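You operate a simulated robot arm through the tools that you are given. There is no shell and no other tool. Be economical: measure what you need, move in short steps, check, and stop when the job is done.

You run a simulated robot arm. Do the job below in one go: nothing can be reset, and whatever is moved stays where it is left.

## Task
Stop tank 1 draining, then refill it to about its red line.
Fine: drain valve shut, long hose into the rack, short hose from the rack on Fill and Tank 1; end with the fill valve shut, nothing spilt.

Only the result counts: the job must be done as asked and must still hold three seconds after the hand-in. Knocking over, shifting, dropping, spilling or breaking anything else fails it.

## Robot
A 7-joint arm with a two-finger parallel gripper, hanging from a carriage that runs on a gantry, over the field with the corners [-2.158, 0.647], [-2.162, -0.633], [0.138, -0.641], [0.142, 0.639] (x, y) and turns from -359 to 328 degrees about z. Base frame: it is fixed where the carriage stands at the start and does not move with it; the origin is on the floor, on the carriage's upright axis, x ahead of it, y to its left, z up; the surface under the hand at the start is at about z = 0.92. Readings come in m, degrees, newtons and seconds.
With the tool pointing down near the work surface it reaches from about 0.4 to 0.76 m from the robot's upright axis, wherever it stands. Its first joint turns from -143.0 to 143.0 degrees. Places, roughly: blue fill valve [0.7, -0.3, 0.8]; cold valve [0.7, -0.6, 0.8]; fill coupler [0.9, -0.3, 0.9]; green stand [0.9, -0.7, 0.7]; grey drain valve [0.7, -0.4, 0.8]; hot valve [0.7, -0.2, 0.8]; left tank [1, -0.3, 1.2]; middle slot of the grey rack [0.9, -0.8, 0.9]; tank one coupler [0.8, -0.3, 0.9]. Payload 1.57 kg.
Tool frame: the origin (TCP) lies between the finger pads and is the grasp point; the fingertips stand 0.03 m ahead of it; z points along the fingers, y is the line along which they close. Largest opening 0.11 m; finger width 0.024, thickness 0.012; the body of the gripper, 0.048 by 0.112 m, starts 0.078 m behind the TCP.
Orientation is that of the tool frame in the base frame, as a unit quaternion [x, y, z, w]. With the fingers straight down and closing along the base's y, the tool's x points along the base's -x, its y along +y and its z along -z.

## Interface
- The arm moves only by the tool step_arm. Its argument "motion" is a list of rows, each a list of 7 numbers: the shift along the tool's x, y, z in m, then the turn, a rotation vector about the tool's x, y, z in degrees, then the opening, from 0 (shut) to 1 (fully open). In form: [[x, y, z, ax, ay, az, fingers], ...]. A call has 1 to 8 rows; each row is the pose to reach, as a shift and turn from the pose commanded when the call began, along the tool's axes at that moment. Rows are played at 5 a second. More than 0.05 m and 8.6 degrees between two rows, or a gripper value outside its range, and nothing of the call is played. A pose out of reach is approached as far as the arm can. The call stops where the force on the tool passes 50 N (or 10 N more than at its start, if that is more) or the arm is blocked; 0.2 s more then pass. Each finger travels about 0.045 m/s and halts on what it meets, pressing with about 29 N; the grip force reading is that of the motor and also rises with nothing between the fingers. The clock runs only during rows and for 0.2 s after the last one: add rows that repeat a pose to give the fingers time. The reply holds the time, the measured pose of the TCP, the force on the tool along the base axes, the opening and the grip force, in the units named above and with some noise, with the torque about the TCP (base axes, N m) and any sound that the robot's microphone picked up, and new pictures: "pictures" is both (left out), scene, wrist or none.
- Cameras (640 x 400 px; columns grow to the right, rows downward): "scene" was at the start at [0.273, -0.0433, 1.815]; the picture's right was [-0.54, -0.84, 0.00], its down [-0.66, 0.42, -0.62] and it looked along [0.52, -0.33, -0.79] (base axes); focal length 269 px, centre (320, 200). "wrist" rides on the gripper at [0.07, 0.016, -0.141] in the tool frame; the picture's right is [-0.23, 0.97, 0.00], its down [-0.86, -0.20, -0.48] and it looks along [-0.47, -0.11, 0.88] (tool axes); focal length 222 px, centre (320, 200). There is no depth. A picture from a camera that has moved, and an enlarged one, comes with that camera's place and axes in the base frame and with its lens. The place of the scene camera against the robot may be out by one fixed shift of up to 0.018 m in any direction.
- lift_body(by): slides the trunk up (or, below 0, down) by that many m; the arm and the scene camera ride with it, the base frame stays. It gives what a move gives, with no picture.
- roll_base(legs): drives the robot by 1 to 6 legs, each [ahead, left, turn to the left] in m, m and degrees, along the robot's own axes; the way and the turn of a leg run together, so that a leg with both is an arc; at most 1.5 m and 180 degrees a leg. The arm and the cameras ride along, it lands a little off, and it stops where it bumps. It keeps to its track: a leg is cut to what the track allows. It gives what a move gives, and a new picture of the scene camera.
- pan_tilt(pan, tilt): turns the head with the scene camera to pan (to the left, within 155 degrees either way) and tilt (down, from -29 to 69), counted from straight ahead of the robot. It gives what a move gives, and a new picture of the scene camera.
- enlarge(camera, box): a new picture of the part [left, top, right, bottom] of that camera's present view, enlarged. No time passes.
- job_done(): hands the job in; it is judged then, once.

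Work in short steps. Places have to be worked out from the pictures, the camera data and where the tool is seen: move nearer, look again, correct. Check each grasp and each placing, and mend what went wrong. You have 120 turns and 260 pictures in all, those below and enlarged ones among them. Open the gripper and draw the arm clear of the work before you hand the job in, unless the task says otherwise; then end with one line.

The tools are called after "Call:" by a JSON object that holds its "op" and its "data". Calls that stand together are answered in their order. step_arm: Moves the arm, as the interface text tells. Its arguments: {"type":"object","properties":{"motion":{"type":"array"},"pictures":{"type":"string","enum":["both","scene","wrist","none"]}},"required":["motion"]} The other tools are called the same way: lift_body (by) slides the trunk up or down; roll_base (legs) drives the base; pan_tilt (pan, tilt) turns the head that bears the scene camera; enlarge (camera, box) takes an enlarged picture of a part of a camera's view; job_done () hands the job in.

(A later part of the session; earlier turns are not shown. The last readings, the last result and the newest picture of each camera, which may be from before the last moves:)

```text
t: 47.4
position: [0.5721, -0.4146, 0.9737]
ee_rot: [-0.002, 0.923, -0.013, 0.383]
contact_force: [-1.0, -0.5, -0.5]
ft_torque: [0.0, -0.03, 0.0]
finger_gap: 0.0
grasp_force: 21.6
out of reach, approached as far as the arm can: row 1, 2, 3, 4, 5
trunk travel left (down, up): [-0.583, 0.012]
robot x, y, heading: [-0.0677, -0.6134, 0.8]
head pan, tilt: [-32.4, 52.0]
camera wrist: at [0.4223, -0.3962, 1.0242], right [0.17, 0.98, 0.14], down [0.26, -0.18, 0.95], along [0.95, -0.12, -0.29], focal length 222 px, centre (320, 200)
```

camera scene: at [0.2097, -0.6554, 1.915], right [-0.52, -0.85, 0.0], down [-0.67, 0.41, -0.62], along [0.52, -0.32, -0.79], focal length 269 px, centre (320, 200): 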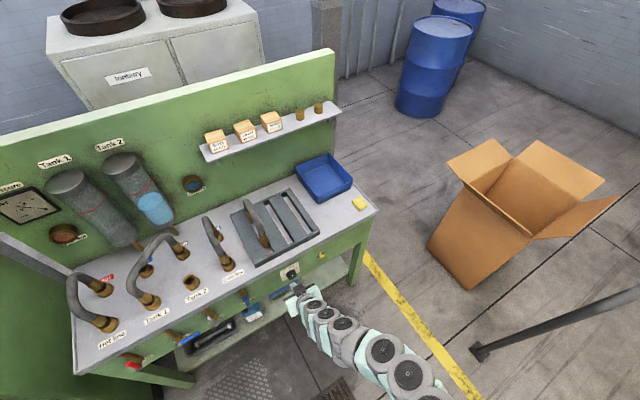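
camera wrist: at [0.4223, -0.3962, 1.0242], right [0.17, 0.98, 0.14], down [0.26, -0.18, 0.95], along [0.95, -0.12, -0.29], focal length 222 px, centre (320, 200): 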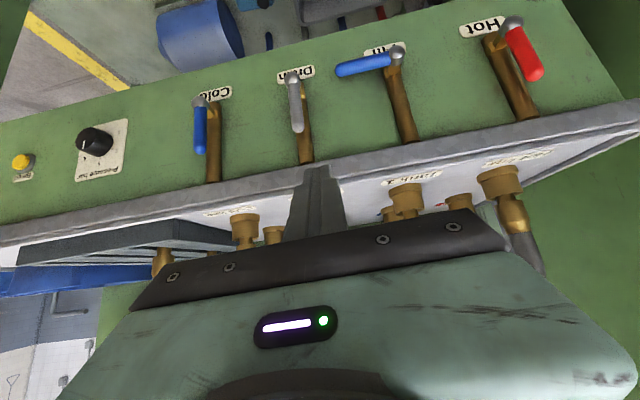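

Now free. I lower the trunk 0.10, shift slightly left, then drive ahead 0.06.

Call:
{"op": "step_arm", "data": {"motion": [[0.014, 0.016, -0.014, 0, 0, 0, 0], [0.014, 0.016, -0.014, 0, 0, 0, 0]], "pictures": "none"}}

Call:
{"op": "lift_body", "data": {"by": -0.12}}

Call:
{"op": "roll_base", "data": {"legs": [[0.07, 0, 0]]}}

```text
t: 48.0
position: [0.5514, -0.3969, 0.9731]
ee_rot: [-0.001, 0.924, -0.013, 0.382]
contact_force: [-0.4, 0.0, 0.4]
ft_torque: [-0.01, 0.0, 0.02]
finger_gap: 0.0
grasp_force: 21.6
trunk travel left (down, up): [-0.583, 0.012]
robot x, y, heading: [-0.0656, -0.6192, 0.8]
head pan, tilt: [-32.4, 52.0]
```

```text
t: 49.5
position: [0.5521, -0.3983, 0.8532]
ee_rot: [-0.001, 0.923, -0.014, 0.384]
contact_force: [0.2, 0.0, 0.0]
ft_torque: [-0.02, -0.03, -0.04]
finger_gap: 0.0002
grasp_force: 21.4
trunk travel left (down, up): [-0.463, 0.132]
robot x, y, heading: [-0.0657, -0.6122, 0.9]
head pan, tilt: [-32.4, 52.0]
```

```text
t: 50.5
position: [0.6204, -0.3969, 0.8528]
ee_rot: [-0.001, 0.924, -0.014, 0.382]
contact_force: [0.0, -0.4, -0.1]
ft_torque: [0.0, -0.01, -0.01]
finger_gap: 0.0
grasp_force: 21.5
trunk travel left (down, up): [-0.463, 0.132]
robot x, y, heading: [0.0058, -0.6128, 1.0]
head pan, tilt: [-32.4, 52.0]
camera scene: at [0.2783, -0.6543, 1.795], right [-0.52, -0.85, 0.0], down [-0.67, 0.41, -0.62], along [0.52, -0.32, -0.79], focal length 269 px, centre (320, 200)
```

scene: 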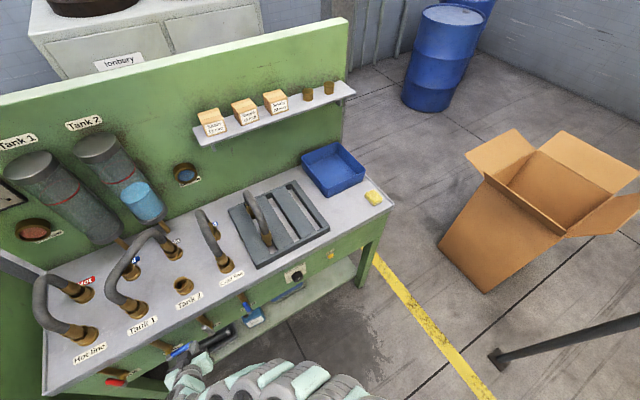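

In place and reachable. Forward 2 cm, then push the drain lever along its arc.

Call:
{"op": "step_arm", "data": {"motion": [[-0.0156, 0, 0.0156, 0, 0, 0, 0], [-0.0085, -0.024, 0.0227, 0, 0, 0, 0], [-0.0085, -0.037, 0.0227, 0, 0, 0, 0], [-0.0064, -0.05, 0.0248, 0, 0, 0, 0], [-0.0022, -0.062, 0.029, 0, 0, 0, 0], [0.0042, -0.071, 0.0354, 0, 0, 0, 0], [0.012, -0.078, 0.0432, 0, 0, 0, 0], [0.0219, -0.082, 0.0531, 0, 0, 0, 0]], "pictures": "wrist"}}

```text
t: 52.3
position: [0.6416, -0.48, 0.8036]
ee_rot: [-0.001, 0.923, -0.013, 0.385]
contact_force: [-17.6, -2.3, 32.3]
ft_torque: [0.22, -0.19, -0.17]
finger_gap: 0.0
grasp_force: 20.9
trunk travel left (down, up): [-0.463, 0.132]
robot x, y, heading: [0.0059, -0.6127, 0.8]
head pan, tilt: [-32.4, 52.0]
camera wrist: at [0.4917, -0.4612, 0.8538], right [0.17, 0.98, 0.14], down [0.26, -0.18, 0.95], along [0.95, -0.12, -0.28], focal length 222 px, centre (320, 200)
```

wrist: 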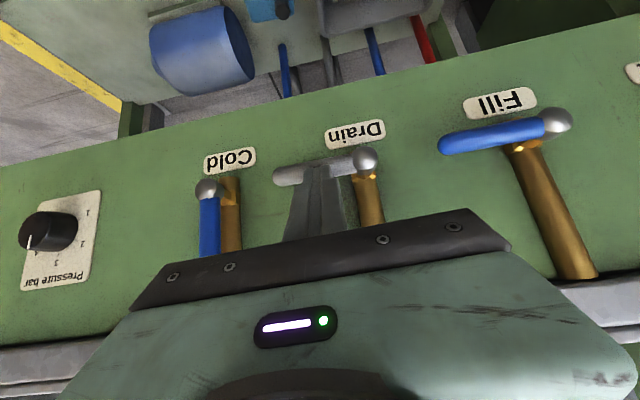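

The drain lever now lies sideways like the fill lever, with the finger pressing at a stop. I withdraw up and back, and check its angle.

Call:
{"op": "step_arm", "data": {"motion": [[-0.02, 0, -0.02, 0, 0, 0, 0], [-0.02, 0, -0.06, 0, 0, 0, 0], [-0.02, 0.0, -0.1, 0, 0, 0, 0], [-0.02, 0, -0.13, 0, 0, 0, 0]], "pictures": "none"}}

Call:
{"op": "enlarge", "data": {"camera": "wrist", "box": [180, 0, 480, 190]}}

```text
t: 53.3
position: [0.621, -0.4542, 0.8422]
ee_rot: [-0.001, 0.923, -0.014, 0.384]
contact_force: [0.4, -1.8, -0.1]
ft_torque: [0.08, 0.01, 0.03]
finger_gap: 0.0
grasp_force: 21.5
out of reach, approached as far as the arm can: row 2, 3, 4
trunk travel left (down, up): [-0.463, 0.132]
robot x, y, heading: [0.0044, -0.6142, 0.7]
head pan, tilt: [-32.4, 52.0]
```

```text
2.11 times, centred on (330, 95) of wrist
camera zoom: at [0.4708, -0.436, 0.8919], right [0.17, 0.98, 0.14], down [0.26, -0.18, 0.95], along [0.95, -0.12, -0.29], focal length 468 px, centre (299, 421)
```

zoom: 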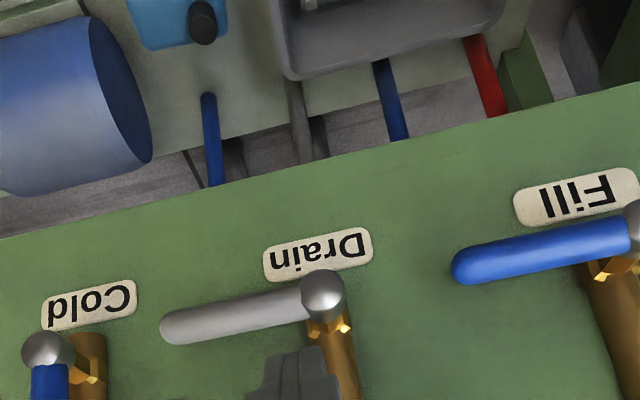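

The drain is shut. Now raise the trunk and turn the tool upright to inspect the hoses.

Call:
{"op": "lift_body", "data": {"by": 0.125}}

Call:
{"op": "step_arm", "data": {"motion": [[-0.03, 0.0, 0, 0, 7.5, 0, 0], [-0.06, 0.0, 0, 0, 15, 0, 0], [-0.09, 0.0, 0, 0, 22.5, 0, 0.2], [-0.12, 0.0, 0, 0, 30, 0, 0.4], [-0.15, 0.0, 0, 0, 37.5, 0, 0.6], [-0.18, 0.0, 0, 0, 45, 0, 0.8], [-0.2, 0, 0, 0, 45, 0, 1]]}}

```text
t: 54.9
position: [0.6197, -0.4538, 0.9659]
ee_rot: [-0.001, 0.923, -0.014, 0.384]
contact_force: [-0.6, -0.3, 0.6]
ft_torque: [0.03, 0.03, 0.01]
finger_gap: 0.0002
grasp_force: 21.8
trunk travel left (down, up): [-0.588, 0.007]
robot x, y, heading: [0.0048, -0.6164, 0.7]
head pan, tilt: [-32.4, 52.0]
```

```text
t: 56.5
position: [0.7092, -0.5045, 1.1383]
ee_rot: [0.006, 1.0, -0.016, 0.016]
contact_force: [-0.2, -3.7, -0.4]
ft_torque: [0.34, -0.08, 0.03]
finger_gap: 0.0964
grasp_force: 0.1
out of reach, approached as far as the arm can: row 1, 5, 6, 7
trunk travel left (down, up): [-0.588, 0.007]
robot x, y, heading: [0.0073, -0.6175, 0.6]
head pan, tilt: [-32.4, 52.0]
camera scene: at [0.2781, -0.656, 1.9197], right [-0.53, -0.85, 0.0], down [-0.67, 0.41, -0.62], along [0.52, -0.33, -0.79], focal length 269 px, centre (320, 200)
camera wrist: at [0.6335, -0.483, 1.2783], right [0.24, 0.97, -0.02], down [0.84, -0.19, 0.51], along [0.49, -0.14, -0.86], focal length 222 px, centre (320, 200)
```

scene: 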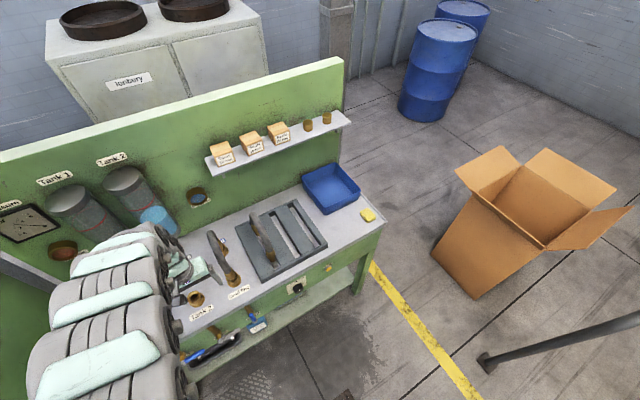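
wrist: 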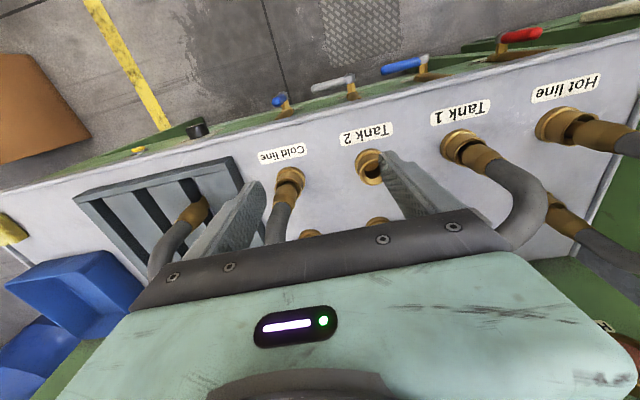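

A small sideways force shows; maybe an open finger grazes the cold hose. I close a little, shift toward +y and up, and read again.

Call:
{"op": "step_arm", "data": {"motion": [[0.0, 0.01, -0.01, 0, 0, 0, 0.5], [0.0, 0.03, -0.02, 0, 0, 0, 0.3], [0.0, 0.05, -0.03, 0, 0, 0, 0.3], [0, 0.05, -0.03, 0, 0, 0, 0.3]]}}

Call:
{"op": "enlarge", "data": {"camera": "scene", "box": [120, 180, 360, 330]}}

```text
t: 57.5
position: [0.7058, -0.4523, 1.1759]
ee_rot: [0.005, 1.0, -0.013, 0.0]
contact_force: [0.7, 0.0, -0.5]
ft_torque: [0.03, 0.01, -0.02]
finger_gap: 0.0329
grasp_force: 0.0
out of reach, approached as far as the arm can: row 1, 2, 3, 4
trunk travel left (down, up): [-0.588, 0.007]
robot x, y, heading: [0.0033, -0.6167, 0.9]
head pan, tilt: [-32.4, 52.0]
camera scene: at [0.2784, -0.6543, 1.92], right [-0.52, -0.85, 0.0], down [-0.67, 0.41, -0.62], along [0.52, -0.32, -0.79], focal length 269 px, centre (320, 200)
camera wrist: at [0.6348, -0.4315, 1.3171], right [0.23, 0.97, -0.02], down [0.85, -0.19, 0.48], along [0.47, -0.14, -0.87], focal length 222 px, centre (320, 200)
```

scene: 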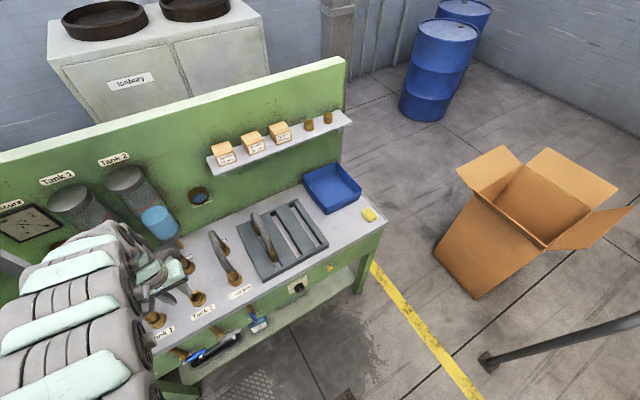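
wrist: 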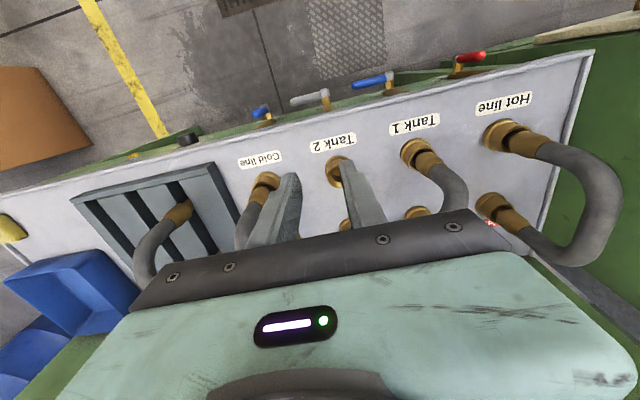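

```text
2.67 times, centred on (240, 255) of scene
camera zoom: at [0.2784, -0.6543, 1.92], right [-0.52, -0.85, 0.0], down [-0.67, 0.41, -0.62], along [0.52, -0.32, -0.79], focal length 717 px, centre (533, 53)
```

zoom: 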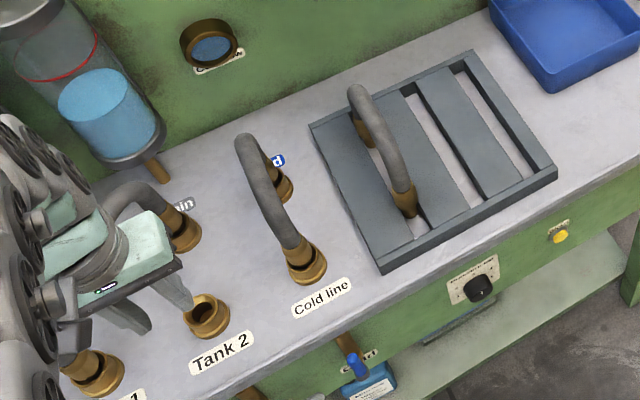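

Hoses are seated; couplers appear at x≈0.78 (front row) and ≈0.915 (back row), spaced 0.135 in y. Before choosing the grasp yaw I lower the hand slightly and test which way it can turn.

Call:
{"op": "step_arm", "data": {"motion": [[-0.02, 0, 0.03, 0, 0, 0, 0.3], [-0.02, 0, 0.03, 0, 0, 0, 0.3]], "pictures": "none"}}

Call:
{"op": "step_arm", "data": {"motion": [[0, 0, 0, 0, 0, 8, 0.3], [0, 0, 0, 0, 0, 16, 0.3]], "pictures": "none"}}

Call:
{"op": "step_arm", "data": {"motion": [[0, 0, 0, 0, 0, -8, 0.3], [0, 0, 0, 0, 0, -16, 0.3], [0, 0, 0, 0, 0, -24, 0.3], [0, 0, 0, 0, 0, -32, 0.3]], "pictures": "none"}}

```text
t: 58.1
position: [0.7022, -0.4617, 1.1646]
ee_rot: [0.003, 1.0, -0.013, 0.0]
contact_force: [0.0, 0.4, 0.4]
ft_torque: [0.01, -0.01, 0.03]
finger_gap: 0.0331
grasp_force: 0.1
out of reach, approached as far as the arm can: row 1, 2
trunk travel left (down, up): [-0.588, 0.007]
robot x, y, heading: [0.0022, -0.6167, 0.8]
head pan, tilt: [-32.4, 52.0]
```

```text
t: 58.7
position: [0.7024, -0.4641, 1.1651]
ee_rot: [0.144, 0.99, -0.013, 0.002]
contact_force: [-0.2, 0.8, 0.2]
ft_torque: [0.03, -0.01, 0.03]
finger_gap: 0.0331
grasp_force: 0.2
trunk travel left (down, up): [-0.588, 0.007]
robot x, y, heading: [0.0057, -0.614, 0.7]
head pan, tilt: [-32.4, 52.0]
```

```text
t: 59.7
position: [0.7076, -0.4606, 1.1775]
ee_rot: [-0.122, 0.992, -0.037, 0.02]
contact_force: [-0.1, 0.7, -0.6]
ft_torque: [0.0, -0.03, -0.01]
finger_gap: 0.0329
grasp_force: 0.0
out of reach, approached as far as the arm can: row 3, 4
trunk travel left (down, up): [-0.588, 0.007]
robot x, y, heading: [0.0012, -0.6125, 0.7]
head pan, tilt: [-32.4, 52.0]
```

Turning one way only is limited. I'd like the free initial posture back: drive left/back, turn the tool well clockwise, then go to the initial relative pose and turn back.

Call:
{"op": "roll_base", "data": {"legs": [[-0.12, 0, 0], [0, 0.35, 0]]}}

Call:
{"op": "step_arm", "data": {"motion": [[0, 0, 0, 0, 0, 8, 0.3], [0, 0, 0, 0, 0, 16, 0.3], [0, 0, 0, 0, 0, 24, 0.3], [0, 0, 0, 0, 0, 32, 0.3], [0, 0, 0, 0, 0, 40, 0.3], [0, 0, 0, 0, 0, 48, 0.3], [0, 0, 0, 0, 0, 56, 0.3], [0, 0, 0, 0, 0, 64, 0.3]], "pictures": "none"}}

```text
t: 62.8
position: [0.5772, -0.1137, 1.1777]
ee_rot: [-0.123, 0.991, -0.038, 0.019]
contact_force: [0.4, 0.3, 0.1]
ft_torque: [-0.03, -0.01, 0.01]
finger_gap: 0.033
grasp_force: 0.1
trunk travel left (down, up): [-0.588, 0.007]
robot x, y, heading: [-0.1218, -0.2739, 1.1]
head pan, tilt: [-32.4, 52.0]
camera scene: at [0.1502, -0.3103, 1.92], right [-0.52, -0.85, 0.0], down [-0.67, 0.41, -0.62], along [0.53, -0.32, -0.79], focal length 269 px, centre (320, 200)
```

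scene: 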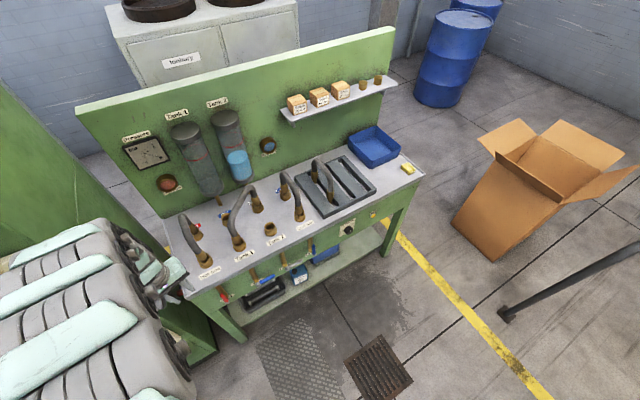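

```text
t: 64.6
position: [0.5777, -0.1146, 1.1776]
ee_rot: [0.422, 0.906, -0.021, 0.037]
contact_force: [0.0, 0.1, 0.1]
ft_torque: [0.0, 0.01, 0.01]
finger_gap: 0.0327
grasp_force: 0.0
trunk travel left (down, up): [-0.588, 0.007]
robot x, y, heading: [-0.1239, -0.2747, 1.1]
head pan, tilt: [-32.4, 52.0]
```

Now sweep toward -y (relative azimuth about -25°) with this free yaw.

Call:
{"op": "step_arm", "data": {"motion": [[-0.0367, -0.0308, -0.01, 0, 0, 0, 0.3], [-0.0734, -0.0616, -0.02, 0, 0, 0, 0.3], [-0.11, -0.0924, -0.03, 0, 0, 0, 0.3], [-0.1468, -0.1232, -0.04, 0, 0, 0, 0.3], [-0.1835, -0.154, -0.05, 0, 0, 0, 0.3], [-0.2202, -0.1848, -0.06, 0, 0, 0, 0.3], [-0.257, -0.2156, -0.07, 0, 0, 0, 0.3], [-0.2936, -0.2464, -0.08, 0, 0, 0, 0.3]], "pictures": "scene"}}

```text
t: 66.4
position: [0.5742, -0.4894, 1.2815]
ee_rot: [0.421, 0.906, -0.021, 0.036]
contact_force: [0.5, 0.8, -1.2]
ft_torque: [-0.07, 0.03, -0.01]
finger_gap: 0.033
grasp_force: 0.0
out of reach, approached as far as the arm can: row 3, 4, 5, 6, 7
trunk travel left (down, up): [-0.588, 0.007]
robot x, y, heading: [-0.1244, -0.2757, 1.1]
head pan, tilt: [-32.4, 52.0]
camera scene: at [0.1502, -0.3101, 1.92], right [-0.52, -0.85, 0.0], down [-0.67, 0.41, -0.62], along [0.53, -0.32, -0.79], focal length 269 px, centre (320, 200)
```

scene: 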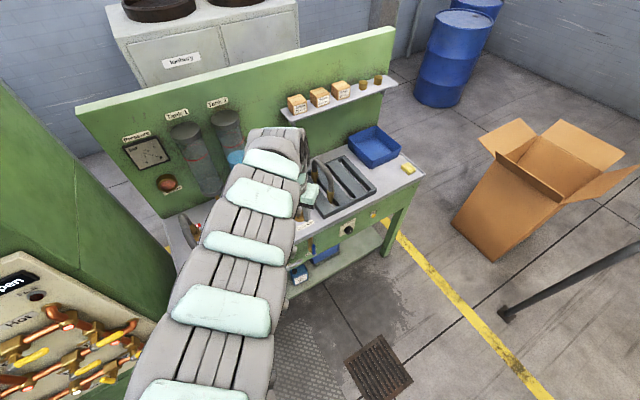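

Better. I continue to the initial relative pose (azimuth -29°, high), then turn the yaw back toward zero.

Call:
{"op": "step_arm", "data": {"motion": [[-0.03, -0.03, -0.025, 0, 0, 0, 0.3], [-0.06, -0.06, -0.05, 0, 0, 0, 0.3], [-0.09, -0.09, -0.075, 0, 0, 0, 0.3], [-0.122, -0.118, -0.1, 0, 0, 0, 0.3], [-0.122, -0.118, -0.1, 0, 0, 0, 0.3]], "pictures": "none"}}

Call:
{"op": "step_arm", "data": {"motion": [[0, 0, 0, 0, 0, -8, 0.3], [0, 0, 0, 0, 0, -16, 0.3], [0, 0, 0, 0, 0, -24, 0.3], [0, 0, 0, 0, 0, -32, 0.3], [0, 0, 0, 0, 0, -40, 0.3], [0, 0, 0, 0, 0, -48, 0.3]], "pictures": "scene"}}

```text
t: 67.6
position: [0.5576, -0.6461, 1.3925]
ee_rot: [0.425, 0.904, -0.027, 0.035]
contact_force: [0.7, 1.2, 0.5]
ft_torque: [-0.04, -0.01, -0.01]
finger_gap: 0.0328
grasp_force: 0.1
out of reach, approached as far as the arm can: row 4, 5
trunk travel left (down, up): [-0.588, 0.007]
robot x, y, heading: [-0.1232, -0.2752, 1.1]
head pan, tilt: [-32.4, 52.0]
```

```text
t: 69.0
position: [0.622, -0.5381, 1.2965]
ee_rot: [0.17, 0.978, -0.121, 0.017]
contact_force: [0.1, 0.4, 0.0]
ft_torque: [0.01, -0.03, 0.01]
finger_gap: 0.0328
grasp_force: 0.1
out of reach, approached as far as the arm can: row 1, 2, 3, 4, 5, 6
trunk travel left (down, up): [-0.588, 0.007]
robot x, y, heading: [-0.1254, -0.272, 0.8]
head pan, tilt: [-32.4, 52.0]
camera scene: at [0.1502, -0.3104, 1.92], right [-0.52, -0.85, 0.0], down [-0.67, 0.41, -0.62], along [0.53, -0.32, -0.79], focal length 269 px, centre (320, 200)
```

scene: 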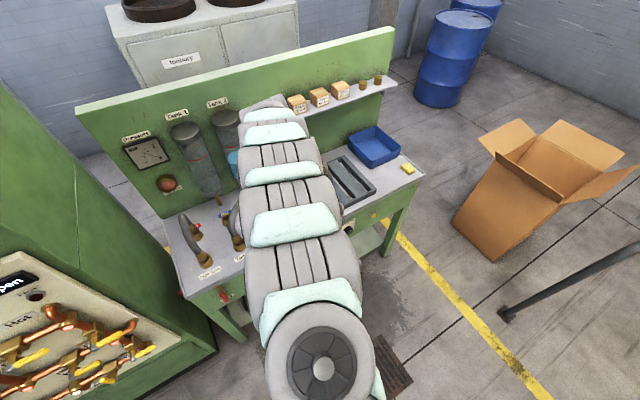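

The shelf front triangulates to x≈0.98, so I can use the free yaw range instead: -45° for the long hose, 180° at the rack. I turn back clockwise and see the resulting orientation.

Call:
{"op": "step_arm", "data": {"motion": [[0, 0, 0, 0, 0, 8, 0.6], [0, 0, 0, 0, 0, 16, 0.8], [0, 0, 0, 0, 0, 24, 0.8], [0, 0, 0, 0, 0, 24, 0.8]], "pictures": "none"}}

```text
t: 70.0
position: [0.622, -0.5383, 1.2971]
ee_rot: [0.37, 0.921, -0.116, 0.041]
contact_force: [-0.7, 0.4, 0.3]
ft_torque: [-0.01, -0.02, 0.0]
finger_gap: 0.088
grasp_force: 0.1
trunk travel left (down, up): [-0.588, 0.007]
robot x, y, heading: [-0.1236, -0.2739, 1.2]
head pan, tilt: [-32.4, 52.0]
```

Commands start from the reached pose. I correct the small tilt and drive right to y≈-0.63.

Call:
{"op": "step_arm", "data": {"motion": [[0, 0, 0, -5.3, 4.7, 0.6, 0.8], [0, 0, 0, -10.5, 9.4, 1.25, 0.8], [0, 0, 0, -10.5, 9.4, 1.25, 0.8]], "pictures": "none"}}

Call:
{"op": "roll_base", "data": {"legs": [[0, -0.36, 0]]}}

```text
t: 70.8
position: [0.5683, -0.557, 1.2969]
ee_rot: [0.382, 0.924, 0.001, 0.0]
contact_force: [-0.3, -0.1, -0.1]
ft_torque: [0.0, 0.0, 0.0]
finger_gap: 0.088
grasp_force: 0.1
out of reach, approached as far as the arm can: row 1, 2, 3
trunk travel left (down, up): [-0.588, 0.007]
robot x, y, heading: [-0.1222, -0.2722, 1.2]
head pan, tilt: [-32.4, 52.0]
```

```text
t: 73.1
position: [0.573, -0.9179, 1.2968]
ee_rot: [0.386, 0.923, 0.0, 0.0]
contact_force: [-0.3, 1.2, -0.7]
ft_torque: [0.01, 0.0, 0.02]
finger_gap: 0.0883
grasp_force: 0.0
trunk travel left (down, up): [-0.588, 0.007]
robot x, y, heading: [-0.1192, -0.6329, 0.8]
head pan, tilt: [-32.4, 52.0]
camera scene: at [0.1559, -0.6694, 1.92], right [-0.52, -0.85, 0.0], down [-0.67, 0.41, -0.62], along [0.52, -0.32, -0.79], focal length 269 px, centre (320, 200)
```

scene: 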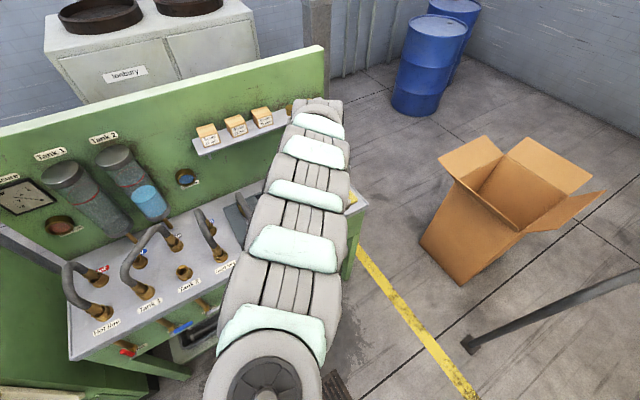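

Good view of the long hose from here; I enlarge it for measuring before moving in.

Call:
{"op": "enlarge", "data": {"camera": "scene", "box": [50, 190, 250, 330]}}

```text
2.86 times, centred on (150, 260) of scene
camera zoom: at [0.1559, -0.6694, 1.92], right [-0.52, -0.85, 0.0], down [-0.67, 0.41, -0.62], along [0.52, -0.32, -0.79], focal length 768 px, centre (806, 29)
```

zoom: 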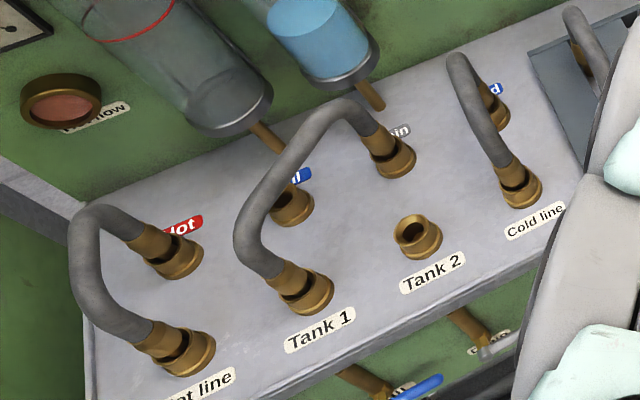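

Hose apex centre measures about (0.848, -0.374, 1.11). I sweep the arm to +y in front of the bench at lower height.

Call:
{"op": "step_arm", "data": {"motion": [[0.03, 0.03, 0.02, 0, 0, 0, 1], [0.065, 0.065, 0.03, 0, 0, 0, 1], [0.1, 0.1, 0.05, 0, 0, 0, 1], [0.133, 0.133, 0.07, 0, 0, 0, 1], [0.165, 0.165, 0.09, 0, 0, 0, 1], [0.198, 0.198, 0.11, 0, 0, 0, 1], [0.23, 0.23, 0.12, 0, 0, 0, 1], [0.265, 0.265, 0.12, 0, 0, 0, 1]], "pictures": "none"}}

Call:
{"op": "step_arm", "data": {"motion": [[0.03, 0.03, 0, 0, 0, 0, 1], [0.06, 0.06, 0, 0, 0, 0, 1], [0.09, 0.09, 0, 0, 0, 0, 1], [0.11, 0.11, 0, 0, 0, 0, 1]], "pictures": "none"}}

```text
refused: row 2 steps farther than a row can; nothing moved
```

```text
t: 74.1
position: [0.5815, -0.7641, 1.2955]
ee_rot: [0.385, 0.923, -0.001, -0.001]
contact_force: [-0.4, 0.1, 0.1]
ft_torque: [0.03, 0.02, -0.01]
finger_gap: 0.1101
grasp_force: 0.0
out of reach, approached as far as the arm can: row 4
trunk travel left (down, up): [-0.588, 0.007]
robot x, y, heading: [-0.119, -0.627, 0.6]
head pan, tilt: [-32.4, 52.0]
```

Call:
{"op": "step_arm", "data": {"motion": [[0.02, 0.02, 0.035, 0, 0, 0, 1], [0.04, 0.04, 0.07, 0, 0, 0, 1], [0.065, 0.065, 0.1, 0, 0, 0, 1], [0.095, 0.095, 0.12, 0, 0, 0, 1], [0.128, 0.128, 0.12, 0, 0, 0, 1], [0.162, 0.162, 0.12, 0, 0, 0, 1], [0.195, 0.195, 0.12, 0, 0, 0, 1], [0.229, 0.229, 0.12, 0, 0, 0, 1]], "pictures": "none"}}

```text
t: 75.9
position: [0.5813, -0.4719, 1.1787]
ee_rot: [0.385, 0.923, 0.0, 0.0]
contact_force: [-0.8, 0.9, -0.6]
ft_torque: [-0.02, -0.01, 0.0]
finger_gap: 0.1098
grasp_force: 0.0
out of reach, approached as far as the arm can: row 8
trunk travel left (down, up): [-0.588, 0.007]
robot x, y, heading: [-0.1177, -0.6306, 0.7]
head pan, tilt: [-32.4, 52.0]
```

Clear of hoses (tips at 1.15, hose top ≈1.13). I drive ahead 0.22 m, slowly approaching above the hose.

Call:
{"op": "roll_base", "data": {"legs": [[0.22, 0, -0.7]]}}

Call:
{"op": "step_arm", "data": {"motion": [[0.02, 0.035, -0.01, 0, 0, 0, 1], [0.03, 0.07, -0.01, 0, 0, 0, 1], [0.04, 0.09, -0.01, 0, 0, 0, 1], [0.04, 0.09, -0.01, 0, 0, 0, 1]]}}

```text
t: 77.5
position: [0.7993, -0.4753, 1.1782]
ee_rot: [0.388, 0.922, 0.0, 0.001]
contact_force: [1.0, 0.6, 0.1]
ft_torque: [0.02, -0.03, 0.04]
finger_gap: 0.11
grasp_force: 0.1
trunk travel left (down, up): [-0.588, 0.007]
robot x, y, heading: [0.0967, -0.6274, 0.5]
head pan, tilt: [-32.4, 52.0]
camera scene: at [0.3734, -0.6693, 1.92], right [-0.53, -0.85, 0.0], down [-0.67, 0.42, -0.62], along [0.52, -0.33, -0.79], focal length 269 px, centre (320, 200)
```

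scene: 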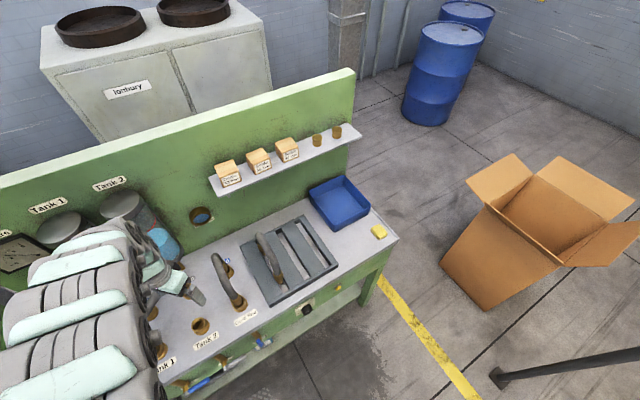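

```text
t: 78.5
position: [0.8036, -0.4251, 1.2121]
ee_rot: [0.389, 0.921, 0.0, 0.001]
contact_force: [0.8, 0.2, 0.4]
ft_torque: [0.02, 0.02, -0.01]
finger_gap: 0.1097
grasp_force: 0.1
out of reach, approached as far as the arm can: row 1, 2, 3, 4
trunk travel left (down, up): [-0.588, 0.007]
robot x, y, heading: [0.1015, -0.6289, 0.8]
head pan, tilt: [-32.4, 52.0]
camera scene: at [0.3735, -0.6693, 1.92], right [-0.53, -0.85, 0.0], down [-0.67, 0.42, -0.62], along [0.52, -0.33, -0.79], focal length 269 px, centre (320, 200)
camera wrist: at [0.7644, -0.3638, 1.3543], right [0.86, 0.52, 0.0], down [0.45, -0.75, 0.48], along [0.25, -0.41, -0.88], focal length 222 px, centre (320, 200)
```

scene: 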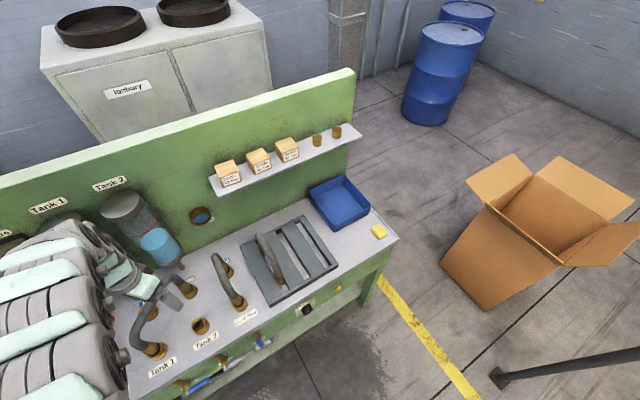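
wrist: 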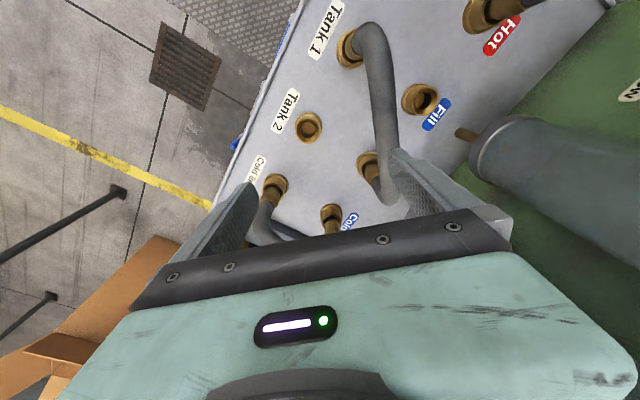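

The inner reach limit bites when too near; going forward will help. I move to just above the hose apex.

Call:
{"op": "step_arm", "data": {"motion": [[0.0, 0.03, 0.005, 0, 0, 0, 1], [0.003, 0.05, 0.01, 0, 0, 0, 1], [0.0057, 0.067, 0.02, 0, 0, 0, 1], [0.0057, 0.067, 0.02, 0, 0, 0, 1]]}}

```text
t: 79.5
position: [0.8032, -0.4172, 1.221]
ee_rot: [0.388, 0.922, 0.0, 0.0]
contact_force: [-0.1, 0.1, 0.1]
ft_torque: [-0.02, 0.03, 0.0]
finger_gap: 0.1097
grasp_force: 0.0
out of reach, approached as far as the arm can: row 1, 2, 3, 4
trunk travel left (down, up): [-0.588, 0.007]
robot x, y, heading: [0.1004, -0.6277, 0.5]
head pan, tilt: [-32.4, 52.0]
camera scene: at [0.3735, -0.6693, 1.92], right [-0.53, -0.85, 0.0], down [-0.67, 0.42, -0.62], along [0.52, -0.33, -0.79], focal length 269 px, centre (320, 200)
camera wrist: at [0.765, -0.3569, 1.3628], right [0.86, 0.52, 0.0], down [0.45, -0.75, 0.48], along [0.25, -0.41, -0.88], focal length 222 px, centre (320, 200)
```

scene: 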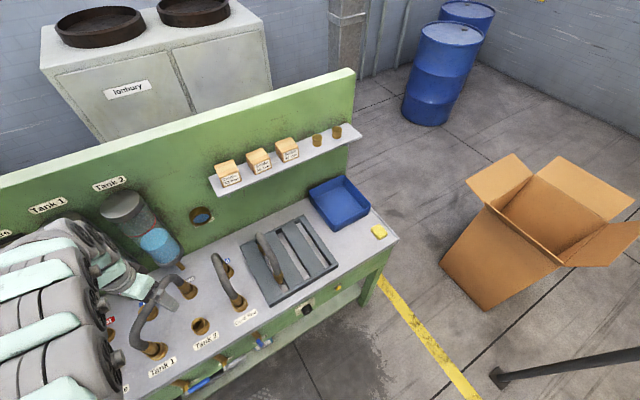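
wrist: 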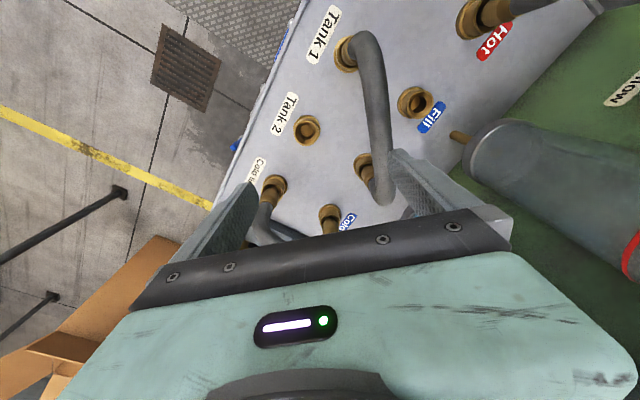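

The carriage itself can provide x/y travel, so I choose one comfortable arm posture (target slightly right of the robot) and use the carriage to position. Back off 0.2 m first, then sweep the arm to relative y ≈ -0.22.

Call:
{"op": "roll_base", "data": {"legs": [[-0.22, 0, -0.5]]}}

Call:
{"op": "step_arm", "data": {"motion": [[-0.035, -0.03, 0.01, 0, 0, 0, 1], [-0.069, -0.064, 0.02, 0, 0, 0, 1], [-0.104, -0.098, 0.03, 0, 0, 0, 1], [-0.138, -0.132, 0.04, 0, 0, 0, 1], [-0.173, -0.166, 0.05, 0, 0, 0, 1], [-0.208, -0.198, 0.06, 0, 0, 0, 1], [-0.243, -0.23, 0.07, 0, 0, 0, 1], [-0.278, -0.26, 0.08, 0, 0, 0, 1]], "pictures": "none"}}

```text
t: 81.2
position: [0.5831, -0.4238, 1.2217]
ee_rot: [0.392, 0.92, 0.0, 0.0]
contact_force: [0.1, 0.1, 0.2]
ft_torque: [0.03, 0.01, 0.0]
finger_gap: 0.1102
grasp_force: 0.1
trunk travel left (down, up): [-0.588, 0.007]
robot x, y, heading: [-0.1203, -0.6286, -0.2]
head pan, tilt: [-32.4, 52.0]
camera scene: at [0.1512, -0.672, 1.92], right [-0.54, -0.84, 0.0], down [-0.66, 0.42, -0.62], along [0.52, -0.33, -0.79], focal length 269 px, centre (320, 200)
```

scene: 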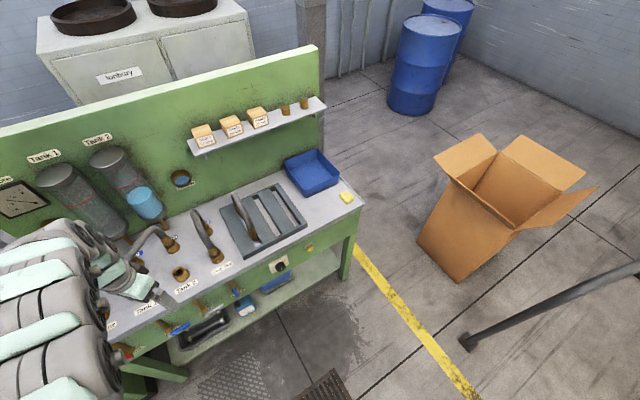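

```text
t: 83.0
position: [0.5642, -0.7846, 1.1495]
ee_rot: [0.392, 0.92, -0.001, 0.001]
contact_force: [0.4, 0.7, 0.1]
ft_torque: [-0.05, 0.02, 0.0]
finger_gap: 0.11
grasp_force: 0.0
out of reach, approached as far as the arm can: row 7, 8
trunk travel left (down, up): [-0.588, 0.007]
robot x, y, heading: [-0.1209, -0.6271, -0.1]
head pan, tilt: [-32.4, 52.0]
```

Now I extend outward to relative (0.755, -0.22).

Call:
{"op": "step_arm", "data": {"motion": [[-0.03, 0.003, 0.01, 0, 0, 0, 1], [-0.06, 0.006, 0.02, 0, 0, 0, 1], [-0.092, 0.009, 0.03, 0, 0, 0, 1], [-0.092, 0.009, 0.03, 0, 0, 0, 1]], "pictures": "scene"}}

```text
t: 84.0
position: [0.5635, -0.7866, 1.1507]
ee_rot: [0.392, 0.92, 0.0, 0.001]
contact_force: [-0.1, 0.0, -0.8]
ft_torque: [-0.02, 0.0, 0.01]
finger_gap: 0.11
grasp_force: 0.0
out of reach, approached as far as the arm can: row 1, 2, 3, 4
trunk travel left (down, up): [-0.588, 0.007]
robot x, y, heading: [-0.1224, -0.6281, -0.2]
head pan, tilt: [-32.4, 52.0]
camera scene: at [0.1512, -0.672, 1.92], right [-0.54, -0.84, 0.0], down [-0.66, 0.42, -0.62], along [0.52, -0.33, -0.79], focal length 269 px, centre (320, 200)
```

scene: 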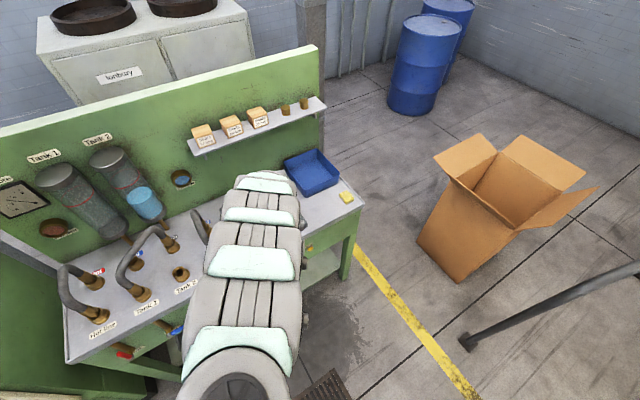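

The data now fit an outer reach sphere (centre z≈1.65 above the carriage, radius ≈0.79 to the wrist): the trunk was simply too high. I lower it 0.2 m and raise the hand with the arm, turning the yaw to zero as a test.

Call:
{"op": "lift_body", "data": {"by": -0.15}}

Call:
{"op": "step_arm", "data": {"motion": [[0, 0, -0.04, 0, 0, 0, 1], [0, 0, -0.08, 0, 0, -7, 1], [0, 0, -0.12, 0, 0, -15, 1], [0, 0, -0.16, 0, 0, -23, 1], [0, 0, -0.18, 0, 0, -31, 1], [0, 0, -0.18, 0, 0, -39, 1], [0, 0, -0.18, 0, 0, -46, 1]], "pictures": "none"}}

```text
t: 85.8
position: [0.5638, -0.7858, 0.9996]
ee_rot: [0.392, 0.92, 0.0, 0.001]
contact_force: [0.4, 0.2, -0.6]
ft_torque: [-0.01, -0.03, 0.0]
finger_gap: 0.1101
grasp_force: 0.0
trunk travel left (down, up): [-0.438, 0.157]
robot x, y, heading: [-0.1222, -0.6291, -0.2]
head pan, tilt: [-32.4, 52.0]
```

```text
t: 87.4
position: [0.6102, -0.7353, 1.0325]
ee_rot: [0.042, 0.996, -0.071, 0.036]
contact_force: [-1.8, 4.4, -3.6]
ft_torque: [-0.59, -0.27, -0.01]
finger_gap: 0.1099
grasp_force: 0.1
out of reach, approached as far as the arm can: row 3, 4, 5, 6, 7
trunk travel left (down, up): [-0.438, 0.157]
robot x, y, heading: [-0.1236, -0.6256, -0.1]
head pan, tilt: [-32.4, 52.0]
```

The yaw limit is real after all. I turn back clockwise and correct the tilt, then check.

Call:
{"op": "step_arm", "data": {"motion": [[0, 0, 0, 0, 0, 8, 1], [0, 0, 0, 0, 0, 16, 1], [0, 0, 0, 0, 0, 24, 1], [0, 0, 0, 0, 0, 32, 1], [0, 0, 0, 0, 0, 40, 1], [0, 0, 0, 0, 0, 40, 1]], "pictures": "scene"}}

```text
t: 88.8
position: [0.6137, -0.7359, 1.0368]
ee_rot: [0.382, 0.921, -0.055, 0.061]
contact_force: [-0.6, 0.1, 0.7]
ft_torque: [0.01, 0.04, 0.01]
finger_gap: 0.1098
grasp_force: 0.0
trunk travel left (down, up): [-0.438, 0.157]
robot x, y, heading: [-0.1258, -0.6266, -0.2]
head pan, tilt: [-32.4, 52.0]
camera scene: at [0.1512, -0.672, 1.77], right [-0.54, -0.84, 0.0], down [-0.66, 0.42, -0.62], along [0.52, -0.33, -0.79], focal length 269 px, centre (320, 200)
```

scene: 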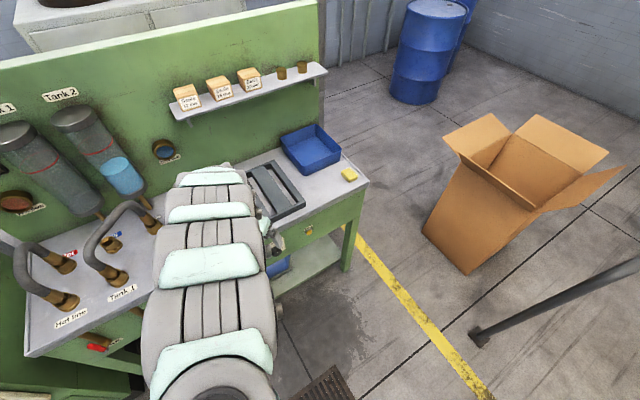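

I level the tool, and raise it while extending, to check free reach with this yaw.

Call:
{"op": "step_arm", "data": {"motion": [[0, 0, 0, -1.6, 4.5, 0, 1], [0, 0, 0, -3.1, 8.9, 0, 1], [0, 0, -0.03, -3.1, 8.9, 0, 1], [0, 0, -0.06, -3.1, 8.9, 0, 1], [0, 0, -0.09, -3.1, 8.9, 0, 1], [0, 0, -0.12, -3.1, 8.9, 0, 1], [0, 0, -0.12, -3.1, 8.9, 0, 1]], "pictures": "none"}}

```text
t: 90.4
position: [0.6046, -0.7173, 1.1567]
ee_rot: [0.382, 0.924, 0.0, -0.001]
contact_force: [-0.4, 0.2, 0.4]
ft_torque: [0.0, 0.02, 0.0]
finger_gap: 0.11
grasp_force: 0.1
out of reach, approached as far as the arm can: row 2, 3
trunk travel left (down, up): [-0.438, 0.157]
robot x, y, heading: [-0.1191, -0.6346, 0.0]
head pan, tilt: [-32.4, 52.0]
```

Free now at relative (0.72, -0.08). I raise the trunk 0.06 and drive the carriage to bring the hand above the long hose's apex.

Call:
{"op": "lift_body", "data": {"by": 0.06}}

Call:
{"op": "roll_base", "data": {"legs": [[0, 0.343, 0], [0.22, 0, 0]]}}

Call:
{"op": "enlarge", "data": {"camera": "wrist", "box": [0, 0, 640, 400]}}

```text
t: 91.4
position: [0.6041, -0.7175, 1.2157]
ee_rot: [0.382, 0.924, 0.0, -0.002]
contact_force: [-0.3, 0.2, 0.0]
ft_torque: [0.02, -0.03, 0.01]
finger_gap: 0.11
grasp_force: 0.1
trunk travel left (down, up): [-0.498, 0.097]
robot x, y, heading: [-0.1218, -0.6274, 0.0]
head pan, tilt: [-32.4, 52.0]
```

```text
t: 94.9
position: [0.8289, -0.3751, 1.2157]
ee_rot: [0.382, 0.924, 0.0, -0.002]
contact_force: [0.7, -0.5, -0.3]
ft_torque: [-0.01, -0.02, 0.02]
finger_gap: 0.1102
grasp_force: 0.1
trunk travel left (down, up): [-0.498, 0.097]
robot x, y, heading: [0.1003, -0.2816, -0.1]
head pan, tilt: [-32.4, 52.0]
camera scene: at [0.375, -0.3286, 1.83], right [-0.54, -0.84, 0.0], down [-0.66, 0.42, -0.62], along [0.52, -0.33, -0.79], focal length 269 px, centre (320, 200)
```

scene: 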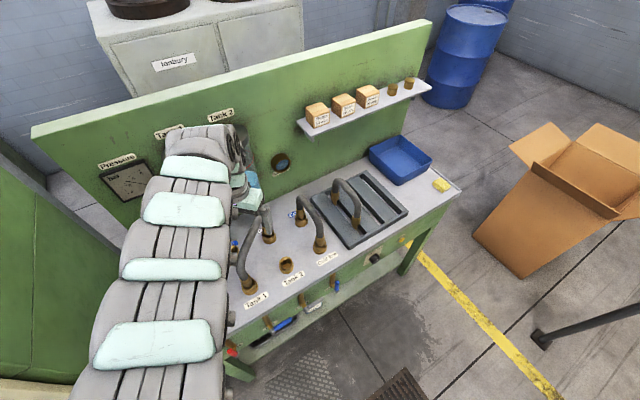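

```text
1.00 times, centred on (320, 200) of wrist (not enlarged: the box is as wide or as high as the picture)
camera zoom: at [0.7896, -0.3148, 1.3575], right [0.85, 0.53, 0.0], down [0.46, -0.75, 0.48], along [0.25, -0.41, -0.88], focal length 222 px, centre (320, 200)
```

zoom: 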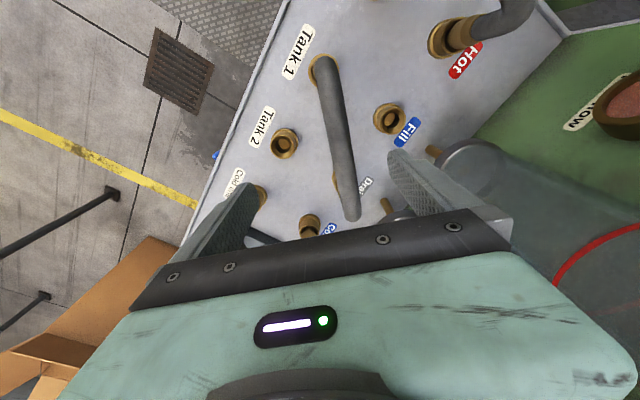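

The hose runs between the open fingers; its midpoint is offset about +0.017 along tool y and 3° in yaw. I align, then lower with the trunk.

Call:
{"op": "step_arm", "data": {"motion": [[-0.0085, 0.017, 0, 0, 0, 3.4, 1], [-0.0085, 0.017, 0, 0, 0, 3.4, 1]], "pictures": "wrist"}}

```text
t: 95.5
position: [0.8477, -0.3696, 1.2157]
ee_rot: [0.41, 0.912, -0.001, 0.0]
contact_force: [-1.4, 0.0, -0.2]
ft_torque: [0.0, 0.03, -0.01]
finger_gap: 0.1101
grasp_force: 0.1
trunk travel left (down, up): [-0.498, 0.097]
robot x, y, heading: [0.1008, -0.2842, -0.1]
head pan, tilt: [-32.4, 52.0]
camera wrist: at [0.8125, -0.3067, 1.3568], right [0.88, 0.48, 0.0], down [0.42, -0.77, 0.48], along [0.23, -0.42, -0.88], focal length 222 px, centre (320, 200)
```

wrist: 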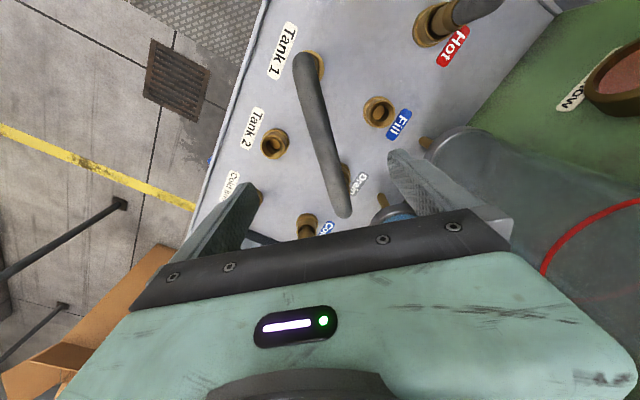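

Aligned. Lower the trunk 0.10 m so the fingers straddle the hose.

Call:
{"op": "lift_body", "data": {"by": -0.1}}

Call:
{"op": "enlarge", "data": {"camera": "wrist", "box": [160, 0, 560, 250]}}

Call:
{"op": "enlarge", "data": {"camera": "scene", "box": [180, 110, 380, 310]}}

```text
t: 96.9
position: [0.8479, -0.3696, 1.1145]
ee_rot: [0.41, 0.912, -0.001, -0.001]
contact_force: [-0.2, 0.1, -0.7]
ft_torque: [0.0, -0.01, -0.01]
finger_gap: 0.1099
grasp_force: 0.1
trunk travel left (down, up): [-0.398, 0.197]
robot x, y, heading: [0.1078, -0.2847, 0.0]
head pan, tilt: [-32.4, 52.0]
```

```text
1.60 times, centred on (360, 125) of wrist
camera zoom: at [0.8125, -0.3066, 1.2569], right [0.88, 0.48, 0.0], down [0.42, -0.77, 0.48], along [0.23, -0.42, -0.88], focal length 355 px, centre (256, 320)
```

zoom: 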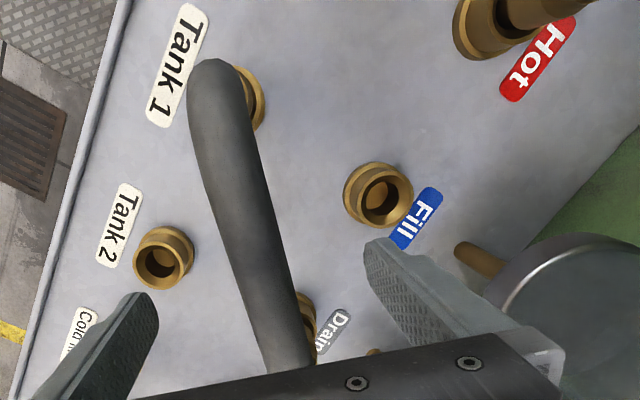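

```text
2.00 times, centred on (280, 210) of scene
camera zoom: at [0.375, -0.3286, 1.73], right [-0.54, -0.84, 0.0], down [-0.66, 0.42, -0.62], along [0.52, -0.33, -0.79], focal length 538 px, centre (400, 180)
```

zoom: 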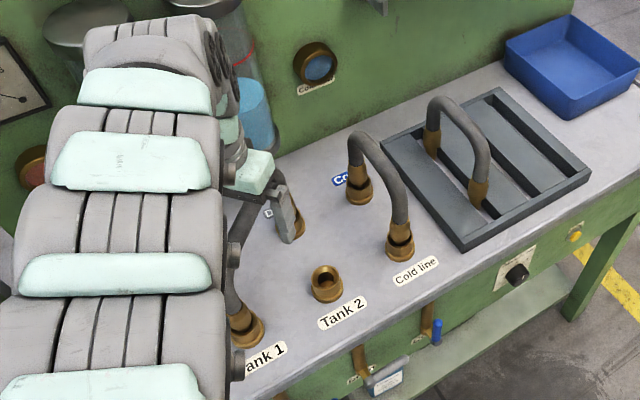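

The hose is aligned and about 7 mm toward +y of the tool. I shift, lower 1 cm, and close gently.

Call:
{"op": "step_arm", "data": {"motion": [[0, 0.007, 0.008, 0, 0, 0, 1], [0, 0.007, 0.008, 0, 0, 0, 0.5], [0, 0.007, 0.008, 0, 0, 0, 0.2], [0, 0.007, 0.008, 0, 0, 0, 0], [0, 0.007, 0.008, 0, 0, 0, 0], [0, 0.007, 0.008, 0, 0, 0, 0], [0, 0.007, 0.008, 0, 0, 0, 0], [0, 0.007, 0.008, 0, 0, 0, 0]], "pictures": "wrist"}}

```text
t: 98.7
position: [0.8506, -0.3657, 1.1072]
ee_rot: [0.41, 0.912, 0.0, -0.001]
contact_force: [0.2, -0.3, 0.6]
ft_torque: [-0.03, 0.11, 0.26]
finger_gap: 0.0259
grasp_force: 29.3
trunk travel left (down, up): [-0.398, 0.197]
robot x, y, heading: [0.1023, -0.2855, -0.2]
head pan, tilt: [-32.4, 52.0]
camera wrist: at [0.8175, -0.3029, 1.2478], right [0.88, 0.48, 0.0], down [0.42, -0.77, 0.48], along [0.23, -0.42, -0.88], focal length 222 px, centre (320, 200)
```

wrist: 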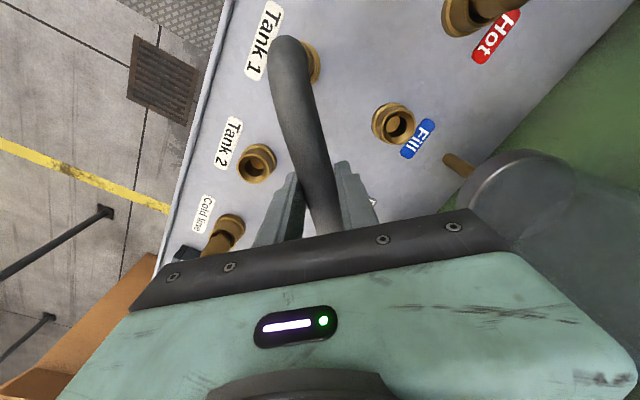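

Gripped (gap 26 mm). I lift straight up slowly to see whether the couplings release.

Call:
{"op": "step_arm", "data": {"motion": [[0, 0, -0.01, 0, 0, 0, 0], [0, 0, -0.02, 0, 0, 0, 0], [0, 0, -0.03, 0, 0, 0, 0], [0, 0, -0.04, 0, 0, 0, 0], [0, 0, -0.05, 0, 0, 0, 0], [0, 0, -0.06, 0, 0, 0, 0]]}}

```text
t: 100.1
position: [0.8521, -0.3665, 1.1688]
ee_rot: [0.41, 0.912, 0.001, -0.001]
contact_force: [0.3, -0.3, -2.4]
ft_torque: [0.06, 0.0, 0.01]
finger_gap: 0.0255
grasp_force: 29.3
trunk travel left (down, up): [-0.398, 0.197]
robot x, y, heading: [0.1016, -0.284, -0.1]
head pan, tilt: [-32.4, 52.0]
camera scene: at [0.3748, -0.3286, 1.7299], right [-0.54, -0.84, 0.0], down [-0.66, 0.42, -0.62], along [0.52, -0.33, -0.79], focal length 269 px, centre (320, 200)
camera wrist: at [0.817, -0.303, 1.3096], right [0.88, 0.48, 0.0], down [0.42, -0.77, 0.48], along [0.23, -0.42, -0.88], focal length 222 px, centre (320, 200)
```

scene: 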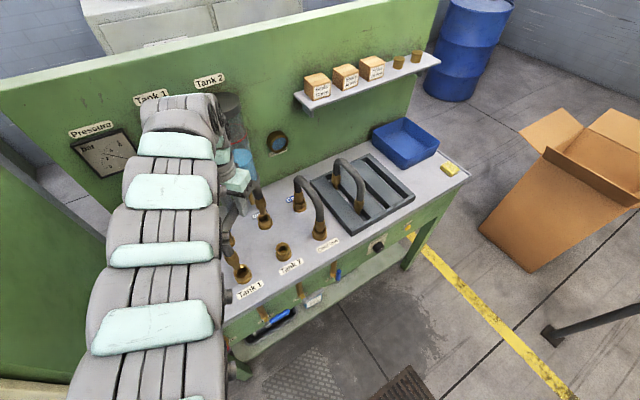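
wrist: 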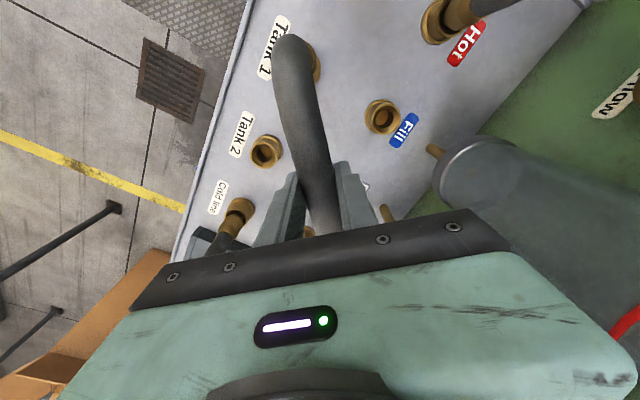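

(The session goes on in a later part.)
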